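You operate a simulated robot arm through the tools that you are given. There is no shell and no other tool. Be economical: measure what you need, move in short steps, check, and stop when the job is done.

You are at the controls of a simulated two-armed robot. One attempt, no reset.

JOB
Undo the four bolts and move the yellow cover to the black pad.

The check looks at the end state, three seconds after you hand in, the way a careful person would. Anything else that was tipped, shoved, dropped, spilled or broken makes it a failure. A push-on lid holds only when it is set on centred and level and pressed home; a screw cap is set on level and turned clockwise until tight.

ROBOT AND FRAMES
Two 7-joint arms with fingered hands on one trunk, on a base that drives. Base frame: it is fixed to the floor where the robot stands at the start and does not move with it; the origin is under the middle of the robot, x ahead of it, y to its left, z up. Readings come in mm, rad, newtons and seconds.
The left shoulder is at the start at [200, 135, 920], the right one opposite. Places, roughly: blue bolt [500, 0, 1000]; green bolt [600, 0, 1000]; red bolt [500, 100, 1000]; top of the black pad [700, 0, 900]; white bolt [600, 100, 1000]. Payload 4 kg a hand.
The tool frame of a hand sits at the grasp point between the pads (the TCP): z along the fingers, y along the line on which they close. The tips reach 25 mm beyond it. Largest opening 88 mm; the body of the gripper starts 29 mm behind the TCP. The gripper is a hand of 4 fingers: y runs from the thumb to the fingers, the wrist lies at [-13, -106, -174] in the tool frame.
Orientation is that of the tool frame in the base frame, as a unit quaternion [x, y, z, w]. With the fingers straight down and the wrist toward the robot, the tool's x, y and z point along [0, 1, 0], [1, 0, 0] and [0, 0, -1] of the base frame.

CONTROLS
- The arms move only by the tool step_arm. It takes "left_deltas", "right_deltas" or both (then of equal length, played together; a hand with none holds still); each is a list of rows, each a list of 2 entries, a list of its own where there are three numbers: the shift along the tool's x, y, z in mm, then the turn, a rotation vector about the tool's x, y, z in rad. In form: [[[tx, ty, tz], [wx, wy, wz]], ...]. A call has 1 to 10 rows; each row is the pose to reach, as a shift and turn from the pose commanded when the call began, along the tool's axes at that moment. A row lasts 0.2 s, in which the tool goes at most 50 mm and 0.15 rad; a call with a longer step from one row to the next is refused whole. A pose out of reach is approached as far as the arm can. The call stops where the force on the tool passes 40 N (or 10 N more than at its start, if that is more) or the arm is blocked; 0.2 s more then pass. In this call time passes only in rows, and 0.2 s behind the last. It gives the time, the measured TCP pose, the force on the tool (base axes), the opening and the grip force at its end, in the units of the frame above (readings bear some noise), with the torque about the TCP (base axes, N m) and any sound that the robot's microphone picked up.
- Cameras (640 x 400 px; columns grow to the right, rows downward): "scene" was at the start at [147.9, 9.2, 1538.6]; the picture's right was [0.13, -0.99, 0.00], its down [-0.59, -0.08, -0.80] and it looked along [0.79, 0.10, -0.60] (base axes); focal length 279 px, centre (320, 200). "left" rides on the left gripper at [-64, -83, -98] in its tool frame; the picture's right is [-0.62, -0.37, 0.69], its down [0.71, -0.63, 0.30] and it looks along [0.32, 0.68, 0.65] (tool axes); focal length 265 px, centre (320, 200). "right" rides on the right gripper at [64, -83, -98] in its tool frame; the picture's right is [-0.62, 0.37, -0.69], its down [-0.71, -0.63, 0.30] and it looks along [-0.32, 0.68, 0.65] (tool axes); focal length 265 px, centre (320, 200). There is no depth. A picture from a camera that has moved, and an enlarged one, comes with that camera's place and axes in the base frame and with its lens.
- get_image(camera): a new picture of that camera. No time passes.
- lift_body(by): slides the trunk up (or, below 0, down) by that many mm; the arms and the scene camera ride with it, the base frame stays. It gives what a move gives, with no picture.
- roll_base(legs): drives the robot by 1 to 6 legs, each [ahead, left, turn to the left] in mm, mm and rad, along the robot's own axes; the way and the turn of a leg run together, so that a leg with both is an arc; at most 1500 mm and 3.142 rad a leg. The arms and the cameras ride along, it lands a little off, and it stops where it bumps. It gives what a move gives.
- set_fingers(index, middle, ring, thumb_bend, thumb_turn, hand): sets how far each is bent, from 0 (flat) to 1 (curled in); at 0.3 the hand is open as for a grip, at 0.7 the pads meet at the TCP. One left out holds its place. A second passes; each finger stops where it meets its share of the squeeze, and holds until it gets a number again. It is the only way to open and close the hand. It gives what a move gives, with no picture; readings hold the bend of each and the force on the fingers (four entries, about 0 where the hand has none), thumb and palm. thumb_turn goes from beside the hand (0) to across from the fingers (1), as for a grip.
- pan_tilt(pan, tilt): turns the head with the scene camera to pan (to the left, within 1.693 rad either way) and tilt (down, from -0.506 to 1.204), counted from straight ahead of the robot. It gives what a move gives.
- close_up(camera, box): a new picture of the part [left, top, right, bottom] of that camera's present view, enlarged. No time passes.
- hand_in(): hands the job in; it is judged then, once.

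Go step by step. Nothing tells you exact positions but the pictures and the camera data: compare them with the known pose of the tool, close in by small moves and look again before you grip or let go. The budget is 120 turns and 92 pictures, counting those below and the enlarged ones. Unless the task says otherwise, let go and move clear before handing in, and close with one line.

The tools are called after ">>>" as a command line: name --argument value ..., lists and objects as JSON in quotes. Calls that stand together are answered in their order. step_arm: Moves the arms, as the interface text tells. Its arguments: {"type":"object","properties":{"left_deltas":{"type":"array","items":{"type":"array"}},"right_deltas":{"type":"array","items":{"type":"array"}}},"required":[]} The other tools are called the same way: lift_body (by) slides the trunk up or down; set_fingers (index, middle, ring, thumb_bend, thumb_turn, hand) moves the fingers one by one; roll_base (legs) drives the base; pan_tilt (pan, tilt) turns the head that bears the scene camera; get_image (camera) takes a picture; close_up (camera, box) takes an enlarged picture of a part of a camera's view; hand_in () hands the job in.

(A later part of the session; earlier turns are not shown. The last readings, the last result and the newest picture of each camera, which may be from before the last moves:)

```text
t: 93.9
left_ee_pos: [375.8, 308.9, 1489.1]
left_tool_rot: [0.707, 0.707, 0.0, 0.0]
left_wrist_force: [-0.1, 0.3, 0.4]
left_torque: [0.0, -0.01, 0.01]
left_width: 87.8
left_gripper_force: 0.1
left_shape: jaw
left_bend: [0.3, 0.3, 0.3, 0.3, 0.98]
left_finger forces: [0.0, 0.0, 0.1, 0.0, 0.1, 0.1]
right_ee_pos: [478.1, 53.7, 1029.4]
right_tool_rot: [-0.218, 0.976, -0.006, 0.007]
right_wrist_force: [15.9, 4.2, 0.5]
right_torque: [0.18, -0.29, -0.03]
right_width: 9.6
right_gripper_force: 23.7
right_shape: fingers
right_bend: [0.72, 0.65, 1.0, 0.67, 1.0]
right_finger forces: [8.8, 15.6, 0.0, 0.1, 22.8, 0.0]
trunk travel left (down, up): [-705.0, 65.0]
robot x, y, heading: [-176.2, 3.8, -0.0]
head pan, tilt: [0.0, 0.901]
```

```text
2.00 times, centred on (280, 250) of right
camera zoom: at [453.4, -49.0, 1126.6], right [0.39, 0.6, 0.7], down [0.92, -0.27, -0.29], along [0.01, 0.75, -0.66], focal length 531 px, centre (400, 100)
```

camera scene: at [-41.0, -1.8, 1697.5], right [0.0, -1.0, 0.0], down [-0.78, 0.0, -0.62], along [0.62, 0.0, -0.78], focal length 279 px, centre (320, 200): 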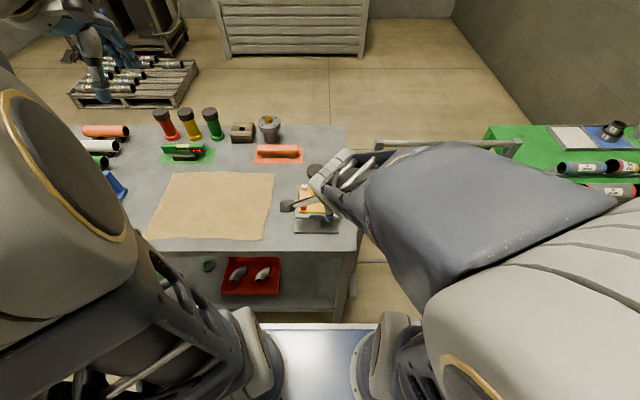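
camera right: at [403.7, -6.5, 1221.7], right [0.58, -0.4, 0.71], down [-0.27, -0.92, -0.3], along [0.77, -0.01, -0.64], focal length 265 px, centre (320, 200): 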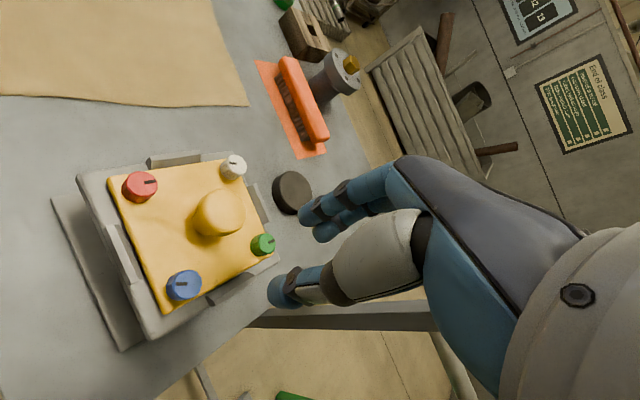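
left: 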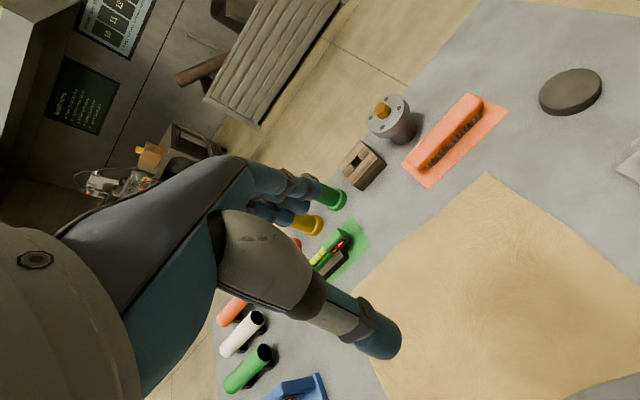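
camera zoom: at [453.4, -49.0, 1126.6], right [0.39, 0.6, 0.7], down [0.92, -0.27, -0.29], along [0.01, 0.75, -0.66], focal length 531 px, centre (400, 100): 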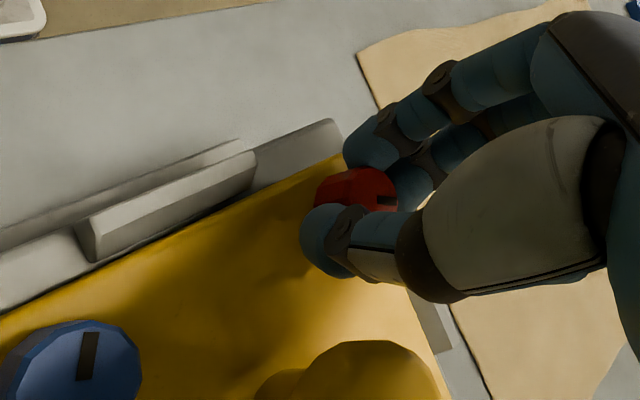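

Red turned the full 80° with the hand. Ratchet back and repeat.

>>> set_fingers --hand "right" --index 0.54 --middle 0.54 --thumb_bend 0.54

>>> step_arm --right_deltas '[[[0, 0.4, -0.5], [0, 0, 0.14]], [[-0.1, 0.7, -0.5], [0, 0, 0.28]], [[-0.2, 1.1, -0.5], [0, 0, 0.42]], [[-0.4, 1.4, -0.5], [0, 0, 0.56]], [[-0.6, 1.7, -0.5], [0, 0, 0.7]], [[-0.9, 2, -0.5], [0, 0, 0.84]], [[-1.2, 2.2, -0.5], [0, 0, 0.98]], [[-1.5, 2.4, -0.5], [0, 0, 1.12]], [[-1.9, 2.6, -0.5], [0, 0, 1.26]], [[-2.2, 2.7, -0.5], [0, 0, 1.4]]]'

>>> set_fingers --hand "right" --index 0.9 --middle 0.9 --thumb_bend 0.9

>>> step_arm --right_deltas '[[[0, -0.4, 0], [0, 0, -0.14]], [[-0.1, -0.7, 0], [0, 0, -0.28]], [[-0.2, -1.1, 0], [0, 0, -0.42]], [[-0.4, -1.4, 0], [0, 0, -0.56]], [[-0.6, -1.7, -0.5], [0, 0, -0.7]], [[-0.9, -2, -0.5], [0, 0, -0.84]], [[-1.2, -2.2, -1], [0, 0, -0.98]], [[-1.5, -2.4, -1], [0, 0, -1.12]], [[-1.9, -2.6, -1.5], [0, 0, -1.26]], [[-2.2, -2.7, -1.5], [0, 0, -1.4]]]'

>>> close_up --camera "right" --box '[200, 150, 360, 350]'

```text
t: 94.9
left_ee_pos: [374.2, 309.5, 1489.0]
left_tool_rot: [0.707, 0.707, 0.0, 0.0]
left_wrist_force: [0.6, 0.0, 1.0]
left_torque: [0.02, 0.01, 0.0]
left_width: 87.6
left_gripper_force: 0.0
left_shape: jaw
left_bend: [0.3, 0.3, 0.3, 0.3, 0.98]
left_finger forces: [0.0, 0.1, 0.1, 0.0, 0.0, 0.0]
right_ee_pos: [476.1, 53.2, 1028.4]
right_tool_rot: [-0.217, 0.976, -0.006, 0.005]
right_wrist_force: [-0.6, 0.1, -0.8]
right_torque: [0.0, 0.01, 0.0]
right_width: 32.2
right_gripper_force: 0.1
right_shape: fingers
right_bend: [0.54, 0.54, 1.0, 0.54, 1.0]
right_finger forces: [0.1, 0.0, 0.0, 0.1, 0.0, 0.0]
trunk travel left (down, up): [-705.0, 65.0]
robot x, y, heading: [-177.6, 2.2, 0.005]
head pan, tilt: [0.0, 0.901]
```

```text
t: 97.1
left_ee_pos: [375.0, 310.2, 1489.4]
left_tool_rot: [0.708, 0.707, 0.0, -0.001]
left_wrist_force: [0.2, -0.5, 0.4]
left_torque: [0.01, 0.01, 0.02]
left_width: 87.6
left_gripper_force: 0.0
left_shape: jaw
left_bend: [0.3, 0.3, 0.3, 0.3, 0.98]
left_finger forces: [0.1, 0.1, 0.1, 0.0, 0.0, 0.0]
right_ee_pos: [480.1, 55.6, 1029.9]
right_tool_rot: [0.464, 0.886, -0.001, 0.009]
right_wrist_force: [0.2, -0.7, 0.3]
right_torque: [-0.01, 0.01, -0.02]
right_width: 32.0
right_gripper_force: 0.1
right_shape: fingers
right_bend: [0.54, 0.54, 1.0, 0.54, 1.0]
right_finger forces: [0.0, 0.0, 0.0, 0.0, 0.1, 0.0]
trunk travel left (down, up): [-705.0, 65.0]
robot x, y, heading: [-180.0, -0.6, 0.005]
head pan, tilt: [0.0, 0.901]
```

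```text
t: 98.1
left_ee_pos: [374.3, 309.7, 1489.2]
left_tool_rot: [0.708, 0.706, 0.0, -0.001]
left_wrist_force: [0.2, -0.4, -0.7]
left_torque: [0.02, -0.04, 0.0]
left_width: 87.6
left_gripper_force: 0.1
left_shape: jaw
left_bend: [0.3, 0.3, 0.3, 0.3, 0.98]
left_finger forces: [0.0, 0.1, 0.0, 0.2, 0.0, 0.0]
right_ee_pos: [479.1, 54.9, 1029.5]
right_tool_rot: [0.463, 0.886, -0.002, 0.009]
right_wrist_force: [-3.5, -8.6, -0.3]
right_torque: [-0.16, 0.05, 0.03]
right_width: 10.4
right_gripper_force: 21.3
right_shape: fingers
right_bend: [0.72, 0.65, 1.0, 0.64, 1.0]
right_finger forces: [8.2, 10.6, 0.1, 0.0, 23.0, 0.1]
trunk travel left (down, up): [-705.0, 65.0]
robot x, y, heading: [-177.8, -2.0, 0.003]
head pan, tilt: [0.0, 0.901]
```

```text
t: 100.3
left_ee_pos: [373.8, 310.1, 1489.4]
left_tool_rot: [0.707, 0.707, 0.001, -0.001]
left_wrist_force: [-0.4, -1.2, 0.7]
left_torque: [-0.02, 0.04, -0.01]
left_width: 87.6
left_gripper_force: 0.0
left_shape: jaw
left_bend: [0.3, 0.3, 0.3, 0.3, 0.98]
left_finger forces: [0.0, 0.1, 0.1, 0.0, 0.0, 0.0]
right_ee_pos: [477.4, 52.4, 1031.5]
right_tool_rot: [-0.219, 0.976, -0.006, 0.006]
right_wrist_force: [11.3, 3.5, -0.4]
right_torque: [0.16, -0.18, 0.0]
right_width: 9.5
right_gripper_force: 21.1
right_shape: fingers
right_bend: [0.72, 0.65, 1.0, 0.66, 0.99]
right_finger forces: [8.8, 14.7, 0.1, 0.0, 19.4, 0.0]
trunk travel left (down, up): [-705.0, 65.0]
robot x, y, heading: [-179.9, -4.7, -0.001]
head pan, tilt: [0.0, 0.901]
```

```text
2.00 times, centred on (280, 250) of right
camera zoom: at [453.2, -48.4, 1129.0], right [0.39, 0.6, 0.69], down [0.92, -0.27, -0.29], along [0.01, 0.75, -0.66], focal length 531 px, centre (400, 100)
```

zoom: 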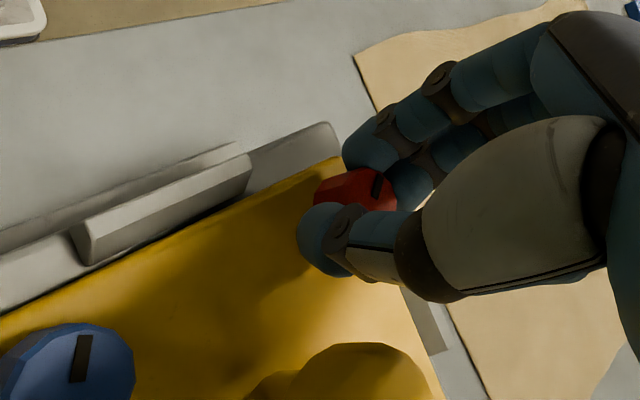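

Red's mark now parallels blue's. One short extra ratchet to be sure it is at the stop, then lift and inspect.

>>> set_fingers --hand "right" --index 0.54 --middle 0.54 --thumb_bend 0.54

>>> step_arm --right_deltas '[[[0, 0.4, 0], [0, 0, 0.14]], [[-0.1, 0.7, 0], [0, 0, 0.28]], [[-0.2, 1.1, 0], [0, 0, 0.42]], [[-0.4, 1.4, 0], [0, 0, 0.56]]]'

>>> set_fingers --hand "right" --index 0.9 --middle 0.9 --thumb_bend 0.9

>>> step_arm --right_deltas '[[[0, -0.4, 0], [0, 0, -0.14]], [[-0.1, -0.7, 0], [0, 0, -0.28]], [[-0.2, -1.1, 0], [0, 0, -0.4]]]'

>>> set_fingers --hand "right" --index 0.54 --middle 0.54 --thumb_bend 0.54

>>> step_arm --right_deltas '[[[0, 0, -25], [0, 0, 0]], [[0, 0, -50], [0, 0, 0]], [[0, 0, -90], [0, 0, 0]], [[0, 0, -130], [0, 0, 0]], [[20, -40, -140], [0, 0, 0.1]], [[40, -80, -140], [0, 0, 0.2]]]'

>>> close_up --camera "scene" --box '[290, 180, 350, 218]'

```text
t: 101.3
left_ee_pos: [375.0, 309.5, 1488.7]
left_tool_rot: [0.707, 0.707, 0.0, 0.0]
left_wrist_force: [0.6, 0.1, -0.1]
left_torque: [-0.01, 0.0, -0.02]
left_width: 87.6
left_gripper_force: 0.1
left_shape: jaw
left_bend: [0.3, 0.3, 0.3, 0.3, 0.98]
left_finger forces: [0.1, 0.0, 0.0, 0.2, 0.0, 0.0]
right_ee_pos: [477.0, 52.2, 1030.8]
right_tool_rot: [-0.217, 0.976, -0.006, 0.006]
right_wrist_force: [-0.2, 0.3, 1.0]
right_torque: [0.0, 0.0, 0.02]
right_width: 31.9
right_gripper_force: 0.0
right_shape: fingers
right_bend: [0.54, 0.54, 1.0, 0.54, 1.0]
right_finger forces: [0.0, 0.0, 0.0, 0.0, 0.0, 0.0]
trunk travel left (down, up): [-705.0, 65.0]
robot x, y, heading: [-176.2, -3.0, 0.002]
head pan, tilt: [0.0, 0.901]
```

```text
t: 102.3
left_ee_pos: [374.0, 309.7, 1487.7]
left_tool_rot: [0.707, 0.708, 0.0, 0.0]
left_wrist_force: [0.3, 0.6, 0.6]
left_torque: [0.0, -0.01, -0.04]
left_width: 87.6
left_gripper_force: 0.0
left_shape: jaw
left_bend: [0.3, 0.3, 0.3, 0.3, 0.98]
left_finger forces: [0.0, 0.0, 0.0, 0.0, 0.0, 0.0]
right_ee_pos: [477.7, 54.6, 1030.2]
right_tool_rot: [0.061, 0.998, -0.004, 0.007]
right_wrist_force: [0.0, 0.1, 0.1]
right_torque: [0.0, 0.03, 0.01]
right_width: 32.4
right_gripper_force: 0.1
right_shape: fingers
right_bend: [0.54, 0.54, 1.0, 0.54, 1.0]
right_finger forces: [0.0, 0.0, 0.0, 0.0, 0.0, 0.0]
trunk travel left (down, up): [-705.0, 65.0]
robot x, y, heading: [-177.4, -1.6, 0.001]
head pan, tilt: [0.0, 0.901]
```

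```text
t: 103.3
left_ee_pos: [374.0, 309.2, 1489.4]
left_tool_rot: [0.708, 0.707, 0.0, 0.001]
left_wrist_force: [-0.2, -0.8, 0.2]
left_torque: [-0.01, 0.02, 0.03]
left_width: 87.5
left_gripper_force: 0.0
left_shape: jaw
left_bend: [0.3, 0.3, 0.3, 0.3, 0.98]
left_finger forces: [0.1, 0.0, 0.0, 0.0, 0.1, 0.0]
right_ee_pos: [477.8, 54.4, 1030.9]
right_tool_rot: [0.061, 0.998, -0.005, 0.008]
right_wrist_force: [4.4, -6.5, 0.6]
right_torque: [-0.08, -0.1, 0.05]
right_width: 10.6
right_gripper_force: 21.5
right_shape: fingers
right_bend: [0.71, 0.65, 1.0, 0.65, 1.0]
right_finger forces: [9.0, 10.2, 0.0, 0.0, 24.5, 0.0]
trunk travel left (down, up): [-705.0, 65.0]
robot x, y, heading: [-181.5, -2.2, -0.001]
head pan, tilt: [0.0, 0.901]
```

```text
t: 104.1
left_ee_pos: [373.3, 309.8, 1488.5]
left_tool_rot: [0.707, 0.708, -0.001, 0.0]
left_wrist_force: [-0.1, 0.5, -1.3]
left_torque: [-0.01, -0.01, -0.02]
left_width: 87.6
left_gripper_force: 0.1
left_shape: jaw
left_bend: [0.3, 0.3, 0.3, 0.3, 0.98]
left_finger forces: [0.1, 0.0, 0.1, 0.1, 0.0, 0.0]
right_ee_pos: [479.0, 53.8, 1030.2]
right_tool_rot: [-0.14, 0.99, -0.005, 0.005]
right_wrist_force: [2.9, -0.9, 0.7]
right_torque: [0.03, -0.05, -0.03]
right_width: 10.6
right_gripper_force: 21.7
right_shape: fingers
right_bend: [0.71, 0.66, 1.0, 0.66, 0.99]
right_finger forces: [11.5, 9.6, 0.1, 0.1, 22.1, 0.0]
trunk travel left (down, up): [-705.0, 65.0]
robot x, y, heading: [-176.0, -1.5, -0.0]
head pan, tilt: [0.0, 0.901]
```

```text
t: 105.1
left_ee_pos: [374.7, 309.8, 1488.8]
left_tool_rot: [0.707, 0.707, 0.0, 0.0]
left_wrist_force: [0.8, 0.3, -0.4]
left_torque: [0.01, -0.02, -0.01]
left_width: 87.6
left_gripper_force: 0.1
left_shape: jaw
left_bend: [0.3, 0.3, 0.3, 0.3, 0.98]
left_finger forces: [0.0, 0.0, 0.0, 0.0, 0.0, 0.0]
right_ee_pos: [478.5, 53.3, 1030.6]
right_tool_rot: [-0.138, 0.99, -0.005, 0.007]
right_wrist_force: [-0.4, -0.3, -0.2]
right_torque: [0.01, 0.0, 0.03]
right_width: 32.1
right_gripper_force: 0.1
right_shape: fingers
right_bend: [0.54, 0.54, 1.0, 0.54, 1.0]
right_finger forces: [0.0, 0.0, 0.1, 0.1, 0.1, 0.1]
trunk travel left (down, up): [-705.0, 65.0]
robot x, y, heading: [-179.3, -0.4, -0.001]
head pan, tilt: [0.0, 0.901]
```

```text
t: 106.5
left_ee_pos: [373.9, 310.1, 1488.8]
left_tool_rot: [0.707, 0.707, 0.001, 0.0]
left_wrist_force: [0.8, -0.4, -0.7]
left_torque: [-0.03, 0.01, -0.03]
left_width: 87.7
left_gripper_force: 0.1
left_shape: jaw
left_bend: [0.3, 0.3, 0.3, 0.3, 0.98]
left_finger forces: [0.0, 0.0, 0.0, 0.1, 0.1, 0.0]
right_ee_pos: [459.0, -35.6, 1175.0]
right_tool_rot: [-0.039, 0.999, -0.005, 0.007]
right_wrist_force: [-0.6, 0.0, -0.6]
right_torque: [0.0, 0.04, -0.03]
right_width: 32.0
right_gripper_force: 0.0
right_shape: fingers
right_bend: [0.54, 0.54, 1.0, 0.54, 1.0]
right_finger forces: [0.0, 0.1, 0.1, 0.0, 0.0, 0.0]
trunk travel left (down, up): [-705.0, 65.0]
robot x, y, heading: [-179.5, -2.9, -0.002]
head pan, tilt: [0.0, 0.901]
```

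```text
10.53 times, centred on (320, 199) of scene
camera zoom: at [-40.8, -1.4, 1697.5], right [0.0, -1.0, 0.0], down [-0.78, 0.0, -0.62], along [0.62, 0.0, -0.78], focal length 2932 px, centre (320, 210)
```

zoom: 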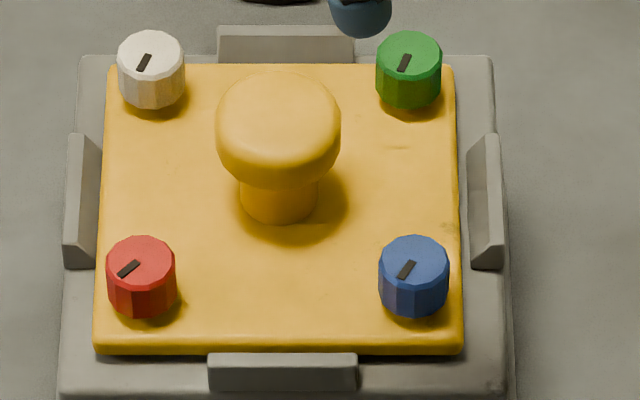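

Red's mark (~140°) lags the others (~157°) a little, and the cover is already loosening. I go back for one last red turn.

>>> step_arm --right_deltas '[[[-6, 22, 0], [0, 0, 0.13]], [[-13, 44, 0], [0, 0, 0.26]], [[-19, 66, 0], [0, 0, 0.39]], [[-25.5, 88.4, 0], [0, 0, 0.52]], [[-25.5, 88.4, 0], [0, 0, 0.65]], [[-25.5, 88.4, 20], [0, 0, 0.78]], [[-25.5, 88.4, 65], [0, 0, 0.78]], [[-25.5, 88.4, 105], [0, 0, 0.78]], [[-25.5, 88.4, 127], [0, 0, 0.78]]]'

>>> close_up --camera "right" --box '[200, 150, 360, 350]'

```text
t: 108.5
left_ee_pos: [374.3, 309.3, 1489.1]
left_tool_rot: [0.707, 0.707, 0.0, 0.0]
left_wrist_force: [-0.3, 0.1, -0.1]
left_torque: [0.02, -0.05, 0.01]
left_width: 87.5
left_gripper_force: 0.0
left_shape: jaw
left_bend: [0.3, 0.3, 0.3, 0.3, 0.98]
left_finger forces: [0.0, 0.0, 0.0, 0.1, 0.0, 0.0]
right_ee_pos: [478.2, 57.4, 1046.6]
right_tool_rot: [0.344, 0.939, -0.001, 0.008]
right_wrist_force: [-0.3, 0.2, 1.0]
right_torque: [0.0, 0.01, -0.02]
right_width: 32.4
right_gripper_force: 0.1
right_shape: fingers
right_bend: [0.54, 0.54, 1.0, 0.54, 1.0]
right_finger forces: [0.0, 0.0, 0.1, 0.0, 0.0, 0.0]
trunk travel left (down, up): [-705.0, 65.0]
robot x, y, heading: [-174.4, -0.7, 0.002]
head pan, tilt: [0.0, 0.901]
```

```text
2.00 times, centred on (280, 250) of right
camera zoom: at [373.0, 36.8, 1142.5], right [0.7, -0.11, 0.7], down [0.14, -0.95, -0.29], along [0.7, 0.31, -0.65], focal length 531 px, centre (400, 100)
```

zoom: 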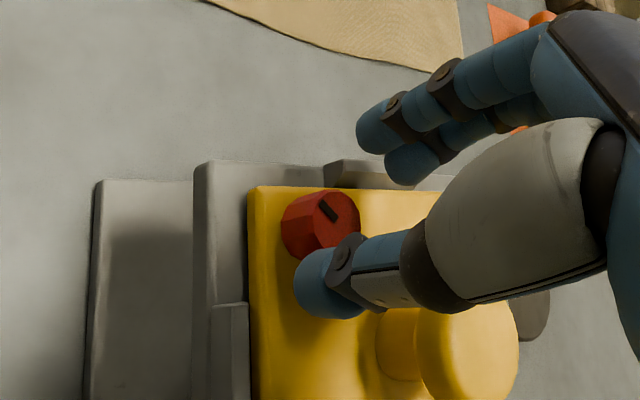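

Centred like the previous good grip. Down, squeeze and turn ~70°.

>>> step_arm --right_deltas '[[[0, -1, 8], [0, 0, 0]], [[0, -1, 16], [0, 0, 0]]]'

>>> set_fingers --hand "right" --index 0.9 --middle 0.9 --thumb_bend 0.9

>>> step_arm --right_deltas '[[[0, -0.4, 0], [0, 0, -0.14]], [[-0.1, -0.7, 0], [0, 0, -0.28]], [[-0.2, -1.1, 0], [0, 0, -0.42]], [[-0.4, -1.4, 0], [0, 0, -0.56]], [[-0.6, -1.7, -0.5], [0, 0, -0.7]], [[-0.9, -2, -0.5], [0, 0, -0.84]], [[-1.2, -2.2, -1], [0, 0, -0.98]]]'

>>> close_up --camera "right" --box '[200, 150, 360, 350]'

```text
t: 109.1
left_ee_pos: [374.0, 310.4, 1488.9]
left_tool_rot: [0.707, 0.707, 0.0, 0.0]
left_wrist_force: [0.1, -0.8, -0.4]
left_torque: [-0.02, -0.01, 0.04]
left_width: 87.7
left_gripper_force: 0.1
left_shape: jaw
left_bend: [0.3, 0.3, 0.3, 0.3, 0.98]
left_finger forces: [0.1, 0.0, 0.0, 0.1, 0.0, 0.0]
right_ee_pos: [479.5, 54.0, 1027.0]
right_tool_rot: [0.343, 0.939, -0.001, 0.009]
right_wrist_force: [-0.6, -1.1, -0.5]
right_torque: [0.03, 0.01, 0.03]
right_width: 32.0
right_gripper_force: 0.1
right_shape: fingers
right_bend: [0.54, 0.54, 1.0, 0.54, 1.0]
right_finger forces: [0.1, 0.0, 0.0, 0.0, 0.1, 0.1]
trunk travel left (down, up): [-705.0, 65.0]
robot x, y, heading: [-180.4, -0.8, -0.004]
head pan, tilt: [0.0, 0.901]
```

```text
t: 110.1
left_ee_pos: [374.9, 309.6, 1488.8]
left_tool_rot: [0.707, 0.707, 0.0, 0.0]
left_wrist_force: [-0.2, -0.3, -0.3]
left_torque: [0.0, 0.01, -0.03]
left_width: 87.7
left_gripper_force: 0.1
left_shape: jaw
left_bend: [0.3, 0.3, 0.3, 0.3, 0.98]
left_finger forces: [0.1, 0.0, 0.1, 0.0, 0.1, 0.0]
right_ee_pos: [478.7, 54.1, 1027.3]
right_tool_rot: [0.344, 0.939, -0.004, 0.008]
right_wrist_force: [1.3, -10.6, -1.2]
right_torque: [-0.17, -0.03, 0.01]
right_width: 11.6
right_gripper_force: 22.4
right_shape: fingers
right_bend: [0.71, 0.66, 1.0, 0.64, 1.0]
right_finger forces: [9.3, 10.2, 0.0, 0.0, 25.0, 0.1]
trunk travel left (down, up): [-705.0, 65.0]
robot x, y, heading: [-180.4, -0.4, -0.002]
head pan, tilt: [0.0, 0.901]
```

```text
t: 111.7
left_ee_pos: [374.2, 311.7, 1488.2]
left_tool_rot: [0.707, 0.708, 0.0, 0.0]
left_wrist_force: [0.1, -0.3, 0.4]
left_torque: [-0.04, 0.02, 0.01]
left_width: 87.7
left_gripper_force: 0.1
left_shape: jaw
left_bend: [0.3, 0.3, 0.3, 0.3, 0.98]
left_finger forces: [0.0, 0.1, 0.0, 0.0, 0.0, 0.0]
right_ee_pos: [479.4, 52.4, 1028.7]
right_tool_rot: [-0.139, 0.99, -0.004, 0.008]
right_wrist_force: [14.6, 3.4, 0.6]
right_torque: [0.16, -0.34, -0.11]
right_width: 10.6
right_gripper_force: 26.0
right_shape: fingers
right_bend: [0.71, 0.71, 1.0, 0.68, 0.97]
right_finger forces: [12.7, 17.7, 0.1, 0.0, 21.0, 0.0]
trunk travel left (down, up): [-705.0, 65.0]
robot x, y, heading: [-176.6, -0.4, 0.001]
head pan, tilt: [0.0, 0.901]
```

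```text
2.00 times, centred on (280, 250) of right
camera zoom: at [439.3, -44.4, 1126.1], right [0.48, 0.53, 0.7], down [0.87, -0.41, -0.29], along [0.14, 0.74, -0.66], focal length 531 px, centre (400, 100)
```

zoom: 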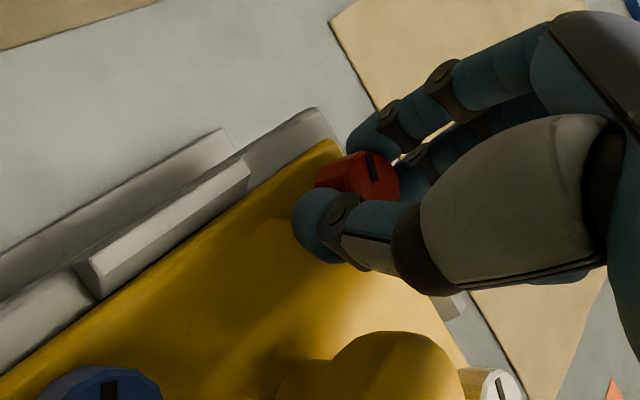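

The turn stalled with torque and red's mark parallels the others. I release, lift, and move toward the black pad to survey it while checking the bolts.

>>> set_fingers --hand "right" --index 0.54 --middle 0.54 --thumb_bend 0.54

>>> step_arm --right_deltas '[[[0, 0, -25], [0, 0, 0]], [[0, 0, -55], [0, 0, 0]], [[0, 0, -95], [0, 0, 0.1]], [[0, 0, -130], [0, 0, 0.24]], [[0, 0, -130], [0, 0, 0.38]], [[0, 0, -130], [0, 0, 0.52]], [[0, 0, -130], [0, 0, 0.66]], [[0, 0, -130], [0, 0, 0.8]], [[0, 0, -130], [0, 0, 0.94]], [[0, 0, -130], [0, 0, 1.08]]]'

>>> step_arm --right_deltas '[[[-20, 40, 0], [0, 0, 0.12]], [[-40, 80, 0], [0, 0, 0.24]], [[-60, 120, 0], [0, 0, 0.36]], [[-80, 160, 0], [0, 0, 0.47]], [[-90, 200, 0], [0, 0, 0.47]]]'

>>> close_up --camera "scene" --box '[290, 180, 350, 218]'

>>> get_image --camera "right"

```text
t: 112.7
left_ee_pos: [373.6, 309.9, 1488.7]
left_tool_rot: [0.707, 0.707, 0.0, 0.0]
left_wrist_force: [1.2, -1.3, -0.4]
left_torque: [0.02, -0.04, -0.01]
left_width: 87.9
left_gripper_force: 0.0
left_shape: jaw
left_bend: [0.3, 0.3, 0.3, 0.3, 0.98]
left_finger forces: [0.0, 0.0, 0.1, 0.0, 0.0, 0.0]
right_ee_pos: [478.5, 52.6, 1028.2]
right_tool_rot: [-0.138, 0.99, -0.006, 0.007]
right_wrist_force: [0.2, -0.4, 0.1]
right_torque: [0.02, -0.01, -0.02]
right_width: 32.2
right_gripper_force: 0.0
right_shape: fingers
right_bend: [0.54, 0.54, 1.0, 0.54, 1.0]
right_finger forces: [0.1, 0.1, 0.0, 0.1, 0.0, 0.1]
trunk travel left (down, up): [-705.0, 65.0]
robot x, y, heading: [-176.4, 2.8, -0.0]
head pan, tilt: [0.0, 0.901]
```

```text
t: 114.9
left_ee_pos: [374.3, 309.4, 1487.6]
left_tool_rot: [0.707, 0.707, 0.0, 0.0]
left_wrist_force: [-0.3, 0.1, -0.2]
left_torque: [0.03, -0.04, -0.01]
left_width: 87.4
left_gripper_force: 0.0
left_shape: jaw
left_bend: [0.3, 0.3, 0.3, 0.3, 0.98]
left_finger forces: [0.0, 0.0, 0.0, 0.0, 0.0, 0.0]
right_ee_pos: [477.0, 53.4, 1157.9]
right_tool_rot: [0.392, 0.92, -0.001, 0.009]
right_wrist_force: [1.1, -0.6, -0.1]
right_torque: [-0.01, -0.02, 0.02]
right_width: 32.2
right_gripper_force: 0.1
right_shape: fingers
right_bend: [0.54, 0.54, 1.0, 0.54, 1.0]
right_finger forces: [0.0, 0.0, 0.0, 0.0, 0.1, 0.0]
trunk travel left (down, up): [-705.0, 65.0]
robot x, y, heading: [-175.1, 1.6, 0.001]
head pan, tilt: [0.0, 0.901]
```

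```text
t: 116.1
left_ee_pos: [373.1, 310.0, 1488.1]
left_tool_rot: [0.707, 0.707, 0.0, 0.001]
left_wrist_force: [0.3, 1.2, 0.4]
left_torque: [0.01, 0.0, -0.01]
left_width: 87.6
left_gripper_force: 0.1
left_shape: jaw
left_bend: [0.3, 0.3, 0.3, 0.3, 0.98]
left_finger forces: [0.1, 0.0, 0.0, 0.0, 0.0, 0.0]
right_ee_pos: [681.6, 128.0, 1158.1]
right_tool_rot: [0.593, 0.805, 0.001, 0.009]
right_wrist_force: [0.0, 0.7, 0.3]
right_torque: [-0.02, 0.0, -0.01]
right_width: 32.2
right_gripper_force: 0.1
right_shape: fingers
right_bend: [0.54, 0.54, 1.0, 0.54, 1.0]
right_finger forces: [0.0, 0.0, 0.0, 0.0, 0.0, 0.1]
trunk travel left (down, up): [-705.0, 65.0]
robot x, y, heading: [-179.1, 0.8, 0.0]
head pan, tilt: [0.0, 0.901]
```

```text
10.53 times, centred on (320, 199) of scene
camera zoom: at [-41.4, -2.2, 1697.6], right [0.0, -1.0, 0.0], down [-0.78, 0.0, -0.62], along [0.62, 0.0, -0.78], focal length 2932 px, centre (320, 210)
```

zoom: 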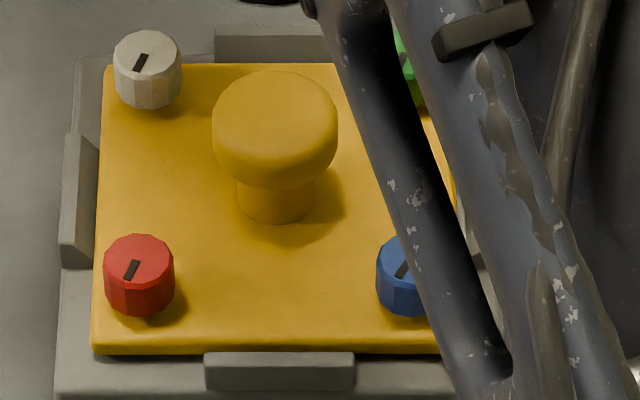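

```text
27 pictures are left
camera right: at [582.2, 166.4, 1255.1], right [0.52, -0.48, 0.71], down [-0.39, -0.87, -0.3], along [0.76, -0.12, -0.64], focal length 265 px, centre (320, 200)
```

right: 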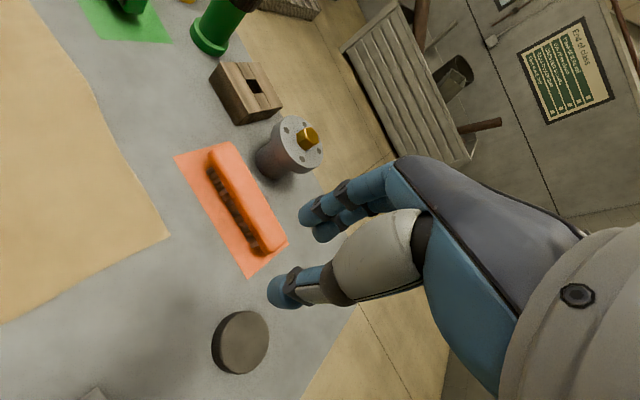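

All four marks now match – all bolts undone. I take the pad as centred near (714, 14) with top z≈920; next I open the hand and go above the central knob near (518, 12).

>>> step_arm --right_deltas '[[[-12, -38, 0], [0, 0, 0]], [[-25, -76, 0], [0, 0, 0]], [[-37, -114, 0], [0, 0, 0]], [[-50, -152, 0], [0, 0, 0]], [[-62.4, -190, 0], [0, 0, 0]], [[-62.4, -190, 38], [0, 0, 0]], [[-62.4, -190, 72], [0, 0, 0]]]'

>>> set_fingers --hand "right" --index 0.42 --middle 0.42 --ring 0.42 --thumb_bend 0.42

>>> get_image --camera "right"

>>> close_up --camera "scene" --box '[280, 165, 360, 215]'

```text
t: 117.7
left_ee_pos: [374.0, 308.1, 1490.6]
left_tool_rot: [0.707, 0.707, -0.001, 0.0]
left_wrist_force: [-1.1, 0.0, -0.3]
left_torque: [0.01, -0.02, -0.01]
left_width: 87.6
left_gripper_force: 0.1
left_shape: jaw
left_bend: [0.3, 0.3, 0.3, 0.3, 0.98]
left_finger forces: [0.0, 0.1, 0.0, 0.0, 0.0, 0.0]
right_ee_pos: [520.6, 11.2, 1087.9]
right_tool_rot: [0.594, 0.804, 0.0, 0.009]
right_wrist_force: [-0.3, -0.9, -0.6]
right_torque: [0.02, -0.03, -0.02]
right_width: 32.3
right_gripper_force: 0.0
right_shape: fingers
right_bend: [0.54, 0.54, 1.0, 0.54, 1.0]
right_finger forces: [0.0, 0.0, 0.0, 0.0, 0.1, 0.0]
trunk travel left (down, up): [-705.0, 65.0]
robot x, y, heading: [-179.3, -2.6, -0.002]
head pan, tilt: [0.0, 0.901]
```

```text
t: 118.7
left_ee_pos: [373.9, 310.0, 1488.7]
left_tool_rot: [0.707, 0.707, -0.001, 0.0]
left_wrist_force: [0.3, 0.3, -0.4]
left_torque: [0.0, 0.0, -0.01]
left_width: 87.7
left_gripper_force: 0.0
left_shape: jaw
left_bend: [0.3, 0.3, 0.3, 0.3, 0.98]
left_finger forces: [0.0, 0.0, 0.0, 0.1, 0.1, 0.1]
right_ee_pos: [521.3, 12.5, 1088.6]
right_tool_rot: [0.593, 0.805, 0.0, 0.008]
right_wrist_force: [-0.1, -0.1, -0.4]
right_torque: [0.03, 0.04, 0.01]
right_width: 58.6
right_gripper_force: 0.0
right_shape: fingers
right_bend: [0.42, 0.42, 0.42, 0.42, 1.0]
right_finger forces: [0.0, 0.1, 0.0, 0.0, 0.0, 0.1]
trunk travel left (down, up): [-705.0, 65.0]
robot x, y, heading: [-176.7, -0.7, -0.002]
head pan, tilt: [0.0, 0.901]
```

```text
26 pictures are left
camera right: at [420.4, 50.7, 1184.3], right [0.52, -0.48, 0.71], down [-0.39, -0.87, -0.3], along [0.76, -0.12, -0.64], focal length 265 px, centre (320, 200)
```

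right: 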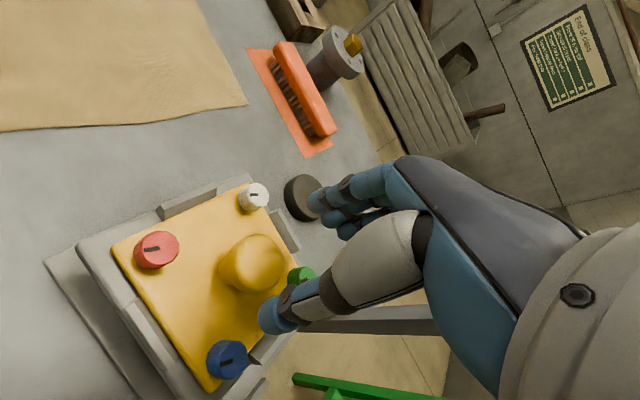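

```text
8.00 times, centred on (320, 190) of scene
camera zoom: at [-41.0, -2.1, 1697.5], right [0.0, -1.0, 0.0], down [-0.78, 0.0, -0.62], along [0.62, 0.0, -0.78], focal length 2228 px, centre (320, 280)
```

zoom: 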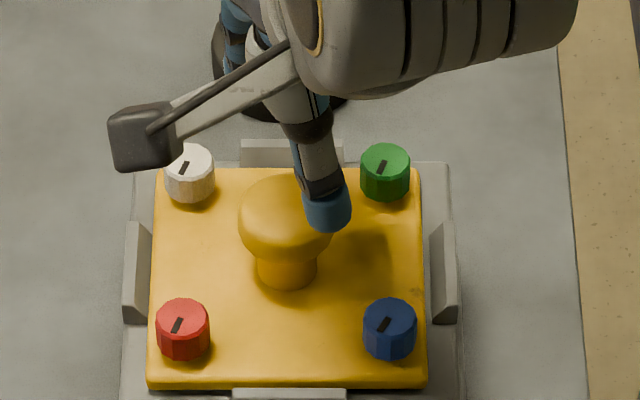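

The knob sits near (519, 12) under the hand. I descend around it.

>>> step_arm --right_deltas '[[[0, -1.5, 20], [0, 0, 0]], [[0, -1.5, 40], [0, 0, 0]], [[0, -1.5, 55], [0, 0, 0]]]'

>>> close_up --camera "right" --box '[180, 150, 380, 370]'

```text
t: 119.5
left_ee_pos: [373.0, 309.6, 1488.9]
left_tool_rot: [0.707, 0.707, -0.001, 0.0]
left_wrist_force: [-0.4, -0.1, 1.0]
left_torque: [0.02, -0.03, 0.01]
left_width: 87.4
left_gripper_force: 0.0
left_shape: jaw
left_bend: [0.3, 0.3, 0.3, 0.3, 0.98]
left_finger forces: [0.1, 0.0, 0.0, 0.0, 0.0, 0.0]
right_ee_pos: [520.7, 9.9, 1033.5]
right_tool_rot: [0.594, 0.804, 0.001, 0.009]
right_wrist_force: [0.3, -0.2, 1.1]
right_torque: [-0.01, 0.01, -0.02]
right_width: 58.8
right_gripper_force: 0.1
right_shape: fingers
right_bend: [0.42, 0.42, 0.42, 0.42, 1.0]
right_finger forces: [0.0, 0.1, 0.1, 0.0, 0.0, 0.1]
trunk travel left (down, up): [-705.0, 65.0]
robot x, y, heading: [-176.2, -1.9, -0.005]
head pan, tilt: [0.0, 0.901]
```

```text
1.82 times, centred on (280, 260) of right
camera zoom: at [420.8, 47.5, 1129.1], right [0.52, -0.48, 0.71], down [-0.39, -0.87, -0.3], along [0.76, -0.11, -0.64], focal length 483 px, centre (393, 91)
```

zoom: 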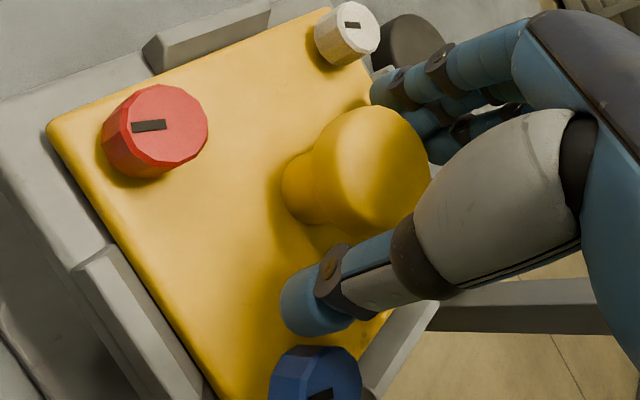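

The fingers straddle the knob. I shift 4 mm, lower slightly so the tips hook under the cap, and close gently first.

>>> step_arm --right_deltas '[[[4, 0, 4], [0, 0, 0]]]'

>>> set_fingers --hand "right" --index 0.62 --middle 0.62 --ring 0.62 --thumb_bend 0.62

>>> close_up --camera "right" --box '[180, 150, 380, 370]'

```text
t: 119.9
left_ee_pos: [373.6, 309.6, 1489.1]
left_tool_rot: [0.707, 0.707, 0.0, 0.001]
left_wrist_force: [0.8, 0.0, 0.7]
left_torque: [0.0, -0.03, 0.01]
left_width: 87.8
left_gripper_force: 0.0
left_shape: jaw
left_bend: [0.3, 0.3, 0.3, 0.3, 0.98]
left_finger forces: [0.0, 0.0, 0.0, 0.1, 0.0, 0.0]
right_ee_pos: [520.2, 13.6, 1029.1]
right_tool_rot: [0.594, 0.804, 0.001, 0.009]
right_wrist_force: [0.4, -0.3, 0.5]
right_torque: [-0.03, 0.01, 0.0]
right_width: 58.3
right_gripper_force: 0.1
right_shape: fingers
right_bend: [0.42, 0.42, 0.42, 0.42, 1.0]
right_finger forces: [0.1, 0.1, 0.0, 0.1, 0.0, 0.1]
trunk travel left (down, up): [-705.0, 65.0]
robot x, y, heading: [-174.8, -4.7, 0.005]
head pan, tilt: [0.0, 0.901]
```

```text
t: 120.9
left_ee_pos: [373.4, 310.1, 1489.6]
left_tool_rot: [0.708, 0.707, 0.0, 0.0]
left_wrist_force: [-0.7, -0.4, 0.5]
left_torque: [0.02, 0.02, 0.02]
left_width: 87.5
left_gripper_force: 0.0
left_shape: jaw
left_bend: [0.3, 0.3, 0.3, 0.3, 0.98]
left_finger forces: [0.1, 0.0, 0.0, 0.1, 0.1, 0.0]
right_ee_pos: [520.1, 13.9, 1030.0]
right_tool_rot: [0.594, 0.804, 0.0, 0.008]
right_wrist_force: [-4.5, -1.9, -0.6]
right_torque: [0.01, 0.0, 0.0]
right_width: 26.3
right_gripper_force: 4.1
right_shape: fingers
right_bend: [0.6, 0.62, 0.62, 0.56, 1.0]
right_finger forces: [2.0, 0.1, 0.1, 0.0, 6.6, 0.1]
trunk travel left (down, up): [-705.0, 65.0]
robot x, y, heading: [-179.8, 2.8, -0.002]
head pan, tilt: [0.0, 0.901]
```

```text
1.82 times, centred on (280, 260) of right
camera zoom: at [419.2, 51.8, 1125.3], right [0.52, -0.48, 0.7], down [-0.39, -0.87, -0.3], along [0.76, -0.12, -0.64], focal length 483 px, centre (393, 91)
```

zoom: 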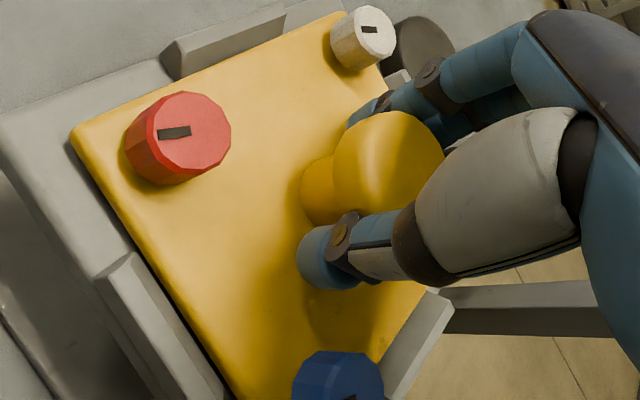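

Thumb and index are closing on the knob's neck under the cap. Now a firm squeeze.

>>> set_fingers --hand "right" --index 0.95 --middle 0.95 --ring 0.95 --thumb_bend 0.95

>>> close_up --camera "right" --box '[180, 150, 380, 370]'

```text
t: 121.9
left_ee_pos: [374.1, 309.4, 1489.8]
left_tool_rot: [0.707, 0.707, 0.0, 0.001]
left_wrist_force: [0.2, -1.0, -0.3]
left_torque: [0.02, 0.01, 0.01]
left_width: 87.8
left_gripper_force: 0.1
left_shape: jaw
left_bend: [0.3, 0.3, 0.3, 0.3, 0.98]
left_finger forces: [0.0, 0.0, 0.0, 0.1, 0.0, 0.0]
right_ee_pos: [519.9, 11.4, 1029.3]
right_tool_rot: [0.595, 0.804, 0.001, 0.009]
right_wrist_force: [0.0, -9.0, -4.6]
right_torque: [-0.07, -0.33, 0.04]
right_width: 15.0
right_gripper_force: 27.0
right_shape: fingers
right_bend: [0.73, 0.63, 0.95, 0.7, 1.0]
right_finger forces: [13.6, 12.5, 0.0, 0.1, 28.6, 0.1]
trunk travel left (down, up): [-705.0, 65.0]
robot x, y, heading: [-178.8, 1.0, 0.001]
head pan, tilt: [0.0, 0.901]
```

```text
1.82 times, centred on (280, 260) of right
camera zoom: at [419.7, 51.1, 1125.4], right [0.52, -0.48, 0.71], down [-0.39, -0.87, -0.3], along [0.76, -0.12, -0.64], focal length 483 px, centre (393, 91)
```

zoom: 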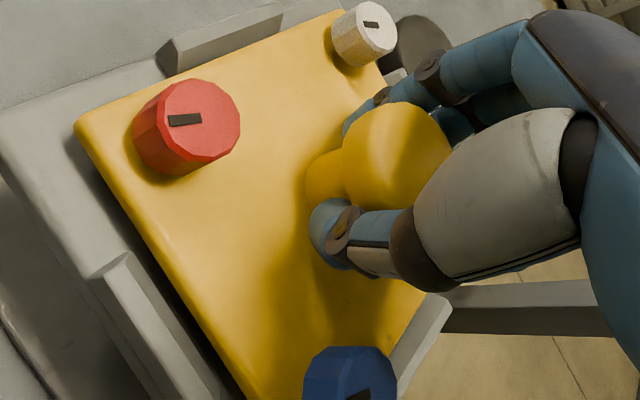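

Firm three-finger grip under the cap. I lift slowly.

>>> step_arm --right_deltas '[[[0, 0, -5], [0, 0, 0]], [[0, 0, -12], [0, 0, 0]], [[0, 0, -20], [0, 0, 0]], [[0, 0, -30], [0, 0, 0]], [[0, 0, -40], [0, 0, 0]]]'

>>> close_up --camera "right" --box '[120, 120, 380, 370]'

>>> close_up --camera "scene" --box '[270, 150, 370, 215]'

```text
t: 123.1
left_ee_pos: [374.2, 309.8, 1487.6]
left_tool_rot: [0.707, 0.708, 0.0, 0.001]
left_wrist_force: [0.3, 0.6, 0.3]
left_torque: [0.02, 0.02, 0.02]
left_width: 87.5
left_gripper_force: 0.0
left_shape: jaw
left_bend: [0.3, 0.3, 0.3, 0.3, 0.98]
left_finger forces: [0.1, 0.1, 0.1, 0.0, 0.1, 0.0]
right_ee_pos: [520.4, 13.8, 1068.5]
right_tool_rot: [0.594, 0.804, 0.0, 0.008]
right_wrist_force: [0.3, 0.2, -9.6]
right_torque: [0.0, -0.01, -0.01]
right_width: 14.3
right_gripper_force: 24.2
right_shape: fingers
right_bend: [0.73, 0.64, 0.95, 0.73, 1.0]
right_finger forces: [15.8, 9.2, 0.1, 0.1, 24.2, 0.0]
trunk travel left (down, up): [-705.0, 65.0]
robot x, y, heading: [-177.1, -0.7, -0.002]
head pan, tilt: [0.0, 0.901]
```

```text
1.60 times, centred on (250, 245) of right
camera zoom: at [419.4, 52.5, 1165.7], right [0.52, -0.48, 0.7], down [-0.39, -0.87, -0.3], along [0.76, -0.11, -0.64], focal length 425 px, centre (432, 128)
```

zoom: 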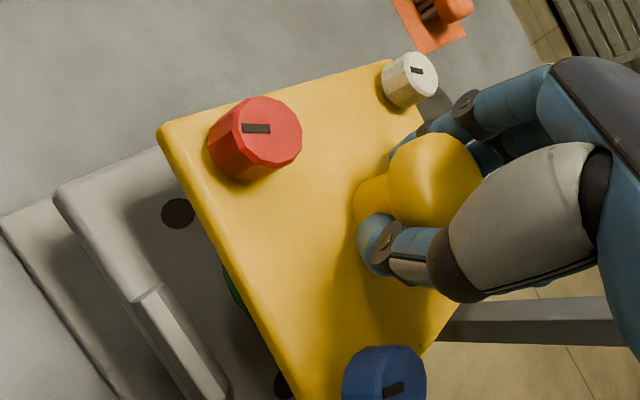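

```text
6.15 times, centred on (320, 182) of scene
camera zoom: at [-40.6, -2.0, 1697.5], right [0.0, -1.0, 0.0], down [-0.78, 0.0, -0.62], along [0.62, 0.0, -0.78], focal length 1714 px, centre (320, 308)
```

zoom: 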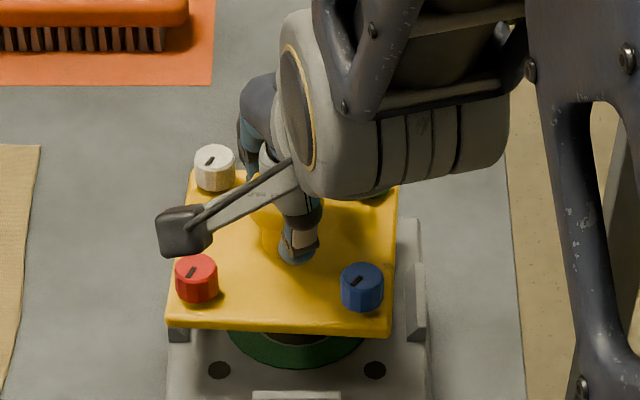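

The cover is free and hanging nearly level (≈9.6 N). I raise it a bit more and carry it over the pad.

>>> step_arm --right_deltas '[[[0, 0, -20], [0, 0, 0]], [[-9, 31, -20], [0, 0, 0]], [[-19, 62, -20], [0, 0, 0]], [[-28, 94, -20], [0, 0, 0]], [[-38, 125, -20], [0, 0, 0]], [[-47, 157, -20], [0, 0, 0]], [[-57, 188, -20], [0, 0, 0]]]'

>>> get_image --camera "right"

>>> close_up --camera "scene" --box '[270, 120, 370, 185]'

```text
t: 124.7
left_ee_pos: [374.2, 310.0, 1490.1]
left_tool_rot: [0.707, 0.708, 0.0, 0.0]
left_wrist_force: [-0.4, -0.5, 0.0]
left_torque: [0.0, -0.02, 0.02]
left_width: 87.7
left_gripper_force: 0.0
left_shape: jaw
left_bend: [0.3, 0.3, 0.3, 0.3, 0.98]
left_finger forces: [0.0, 0.1, 0.0, 0.0, 0.0, 0.0]
right_ee_pos: [716.5, 18.0, 1087.4]
right_tool_rot: [0.593, 0.805, 0.0, 0.008]
right_wrist_force: [0.2, 0.0, -9.9]
right_torque: [-0.04, -0.01, -0.01]
right_width: 14.3
right_gripper_force: 24.4
right_shape: fingers
right_bend: [0.73, 0.64, 0.95, 0.73, 1.0]
right_finger forces: [15.2, 9.6, 0.0, 0.0, 24.7, 0.0]
trunk travel left (down, up): [-705.0, 65.0]
robot x, y, heading: [-178.6, 0.6, 0.0]
head pan, tilt: [0.0, 0.901]
```

```text
19 pictures are left
camera right: at [616.3, 55.5, 1184.4], right [0.53, -0.48, 0.7], down [-0.39, -0.87, -0.3], along [0.76, -0.12, -0.64], focal length 265 px, centre (320, 200)
```

right: 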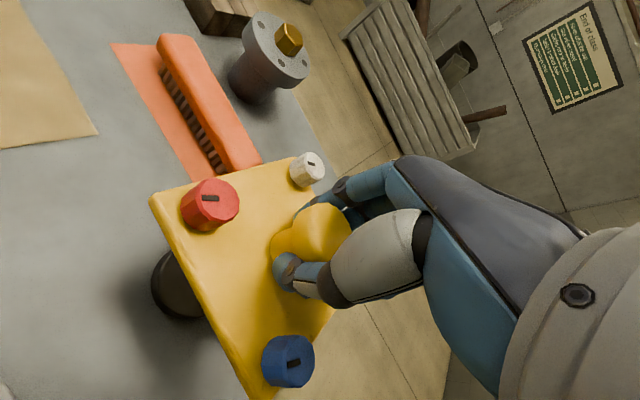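

```text
6.15 times, centred on (320, 152) of scene
camera zoom: at [-41.0, -2.1, 1697.5], right [0.0, -1.0, 0.0], down [-0.78, 0.0, -0.62], along [0.62, 0.0, -0.78], focal length 1714 px, centre (320, 492)
```

zoom: 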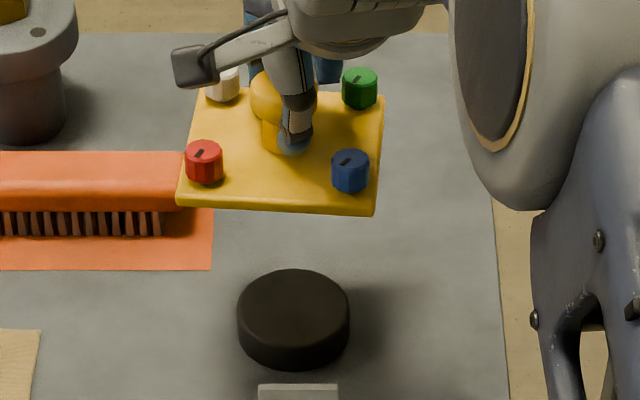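

Cover centre ≈ (717, 18), pad centre ≈ (718, 15) with top near z 922. I correct the offset, square it up slightly and lower most of the way.

>>> step_arm --right_deltas '[[[-3.2, 0, 20], [0, 0, -0.04]], [[-3.2, 0, 45], [0, 0, -0.08]], [[-3.2, 0, 70], [0, 0, -0.08]], [[-3.2, 0, 90], [0, 0, -0.08]], [[-3.2, 0, 103], [0, 0, -0.08]]]'

>>> close_up --camera "scene" --box '[270, 135, 370, 200]'

>>> get_image --camera "right"

```text
t: 125.9
left_ee_pos: [373.8, 309.8, 1488.7]
left_tool_rot: [0.707, 0.707, 0.0, 0.0]
left_wrist_force: [-0.2, 0.3, -0.2]
left_torque: [0.02, -0.01, -0.02]
left_width: 87.6
left_gripper_force: 0.0
left_shape: jaw
left_bend: [0.3, 0.3, 0.3, 0.3, 0.98]
left_finger forces: [0.0, 0.1, 0.0, 0.0, 0.0, 0.0]
right_ee_pos: [718.6, 11.0, 986.4]
right_tool_rot: [0.561, 0.828, 0.001, 0.008]
right_wrist_force: [-0.6, 0.0, -10.5]
right_torque: [-0.08, 0.0, -0.04]
right_width: 14.1
right_gripper_force: 25.3
right_shape: fingers
right_bend: [0.73, 0.64, 0.95, 0.73, 1.0]
right_finger forces: [15.3, 9.7, 0.1, 0.0, 24.5, 0.0]
trunk travel left (down, up): [-705.0, 65.0]
robot x, y, heading: [-180.1, 1.3, 0.001]
head pan, tilt: [0.0, 0.901]
```

```text
6.15 times, centred on (320, 168) of scene
camera zoom: at [-40.7, -2.0, 1697.5], right [0.0, -1.0, 0.0], down [-0.78, 0.0, -0.62], along [0.62, 0.0, -0.78], focal length 1714 px, centre (320, 400)
```

zoom: 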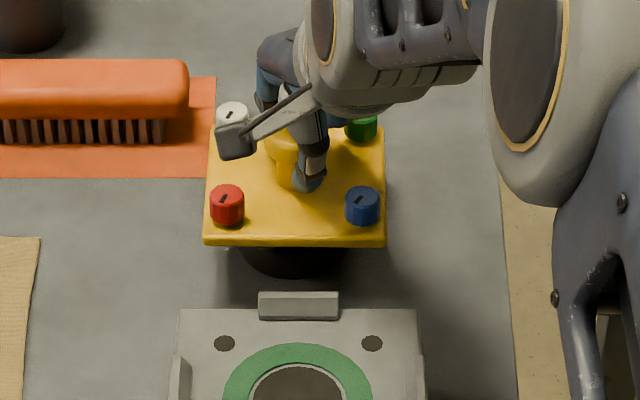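

```text
16 pictures are left
camera right: at [615.0, 41.9, 1082.2], right [0.56, -0.43, 0.71], down [-0.32, -0.9, -0.3], along [0.76, -0.05, -0.64], focal length 265 px, centre (320, 200)
```

right: 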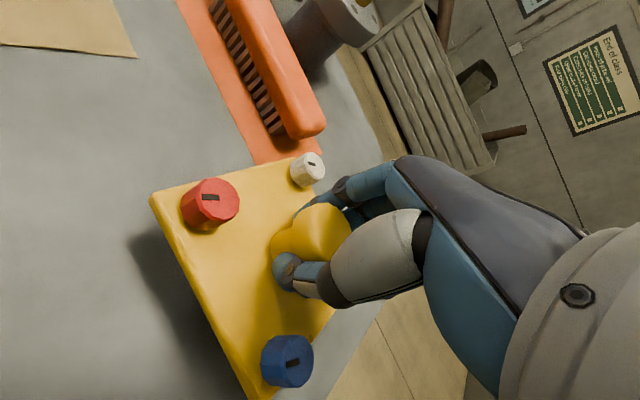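

Aligned over the pad. I lower in small steps, watching the weight come off.

>>> step_arm --right_deltas '[[[2, 0, 8], [0, 0, 0]], [[2, 0, 15], [0, 0, 0]]]'

>>> step_arm --right_deltas '[[[0, 0, 2], [0, 0, 0]], [[0, 0, 4], [0, 0, 0]]]'

>>> close_up --camera "scene" --box '[270, 135, 370, 200]'

```text
t: 126.5
left_ee_pos: [374.2, 309.7, 1488.3]
left_tool_rot: [0.707, 0.707, 0.0, 0.0]
left_wrist_force: [-0.5, -1.1, -0.1]
left_torque: [0.03, -0.02, 0.0]
left_width: 87.8
left_gripper_force: 0.0
left_shape: jaw
left_bend: [0.3, 0.3, 0.3, 0.3, 0.98]
left_finger forces: [0.1, 0.0, 0.0, 0.0, 0.1, 0.1]
right_ee_pos: [716.4, 13.2, 973.2]
right_tool_rot: [0.562, 0.827, 0.0, 0.008]
right_wrist_force: [-1.0, -0.1, -10.2]
right_torque: [-0.07, 0.01, 0.04]
right_width: 14.3
right_gripper_force: 24.5
right_shape: fingers
right_bend: [0.73, 0.64, 0.95, 0.73, 1.0]
right_finger forces: [15.3, 9.8, 0.0, 0.0, 24.5, 0.0]
trunk travel left (down, up): [-705.0, 65.0]
robot x, y, heading: [-178.9, -4.3, -0.0]
head pan, tilt: [0.0, 0.901]
```

```text
t: 127.1
left_ee_pos: [373.7, 310.1, 1488.5]
left_tool_rot: [0.707, 0.707, 0.0, 0.0]
left_wrist_force: [0.3, -0.7, -0.3]
left_torque: [-0.01, 0.02, 0.0]
left_width: 87.2
left_gripper_force: 0.0
left_shape: jaw
left_bend: [0.3, 0.3, 0.3, 0.3, 0.98]
left_finger forces: [0.1, 0.0, 0.0, 0.0, 0.0, 0.0]
right_ee_pos: [715.7, 13.6, 968.5]
right_tool_rot: [0.562, 0.827, 0.0, 0.009]
right_wrist_force: [0.0, -0.5, -10.5]
right_torque: [0.0, -0.01, 0.02]
right_width: 14.0
right_gripper_force: 25.0
right_shape: fingers
right_bend: [0.73, 0.64, 0.95, 0.73, 1.0]
right_finger forces: [15.3, 9.6, 0.1, 0.0, 24.3, 0.1]
trunk travel left (down, up): [-705.0, 65.0]
robot x, y, heading: [-176.3, -0.9, 0.001]
head pan, tilt: [0.0, 0.901]
```

```text
6.15 times, centred on (320, 168) of scene
camera zoom: at [-40.7, -2.1, 1697.5], right [0.0, -1.0, 0.0], down [-0.78, 0.0, -0.62], along [0.62, 0.0, -0.78], focal length 1714 px, centre (320, 400)
```

zoom: 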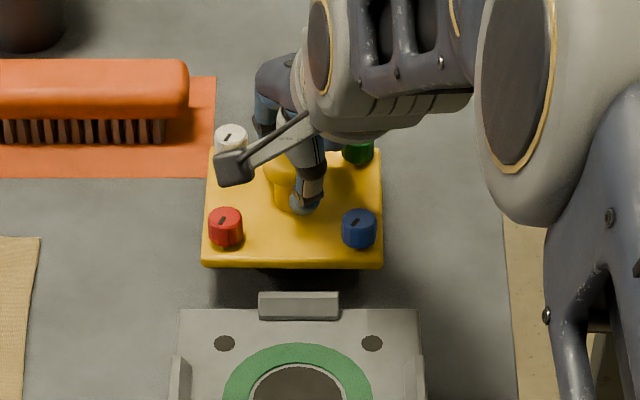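

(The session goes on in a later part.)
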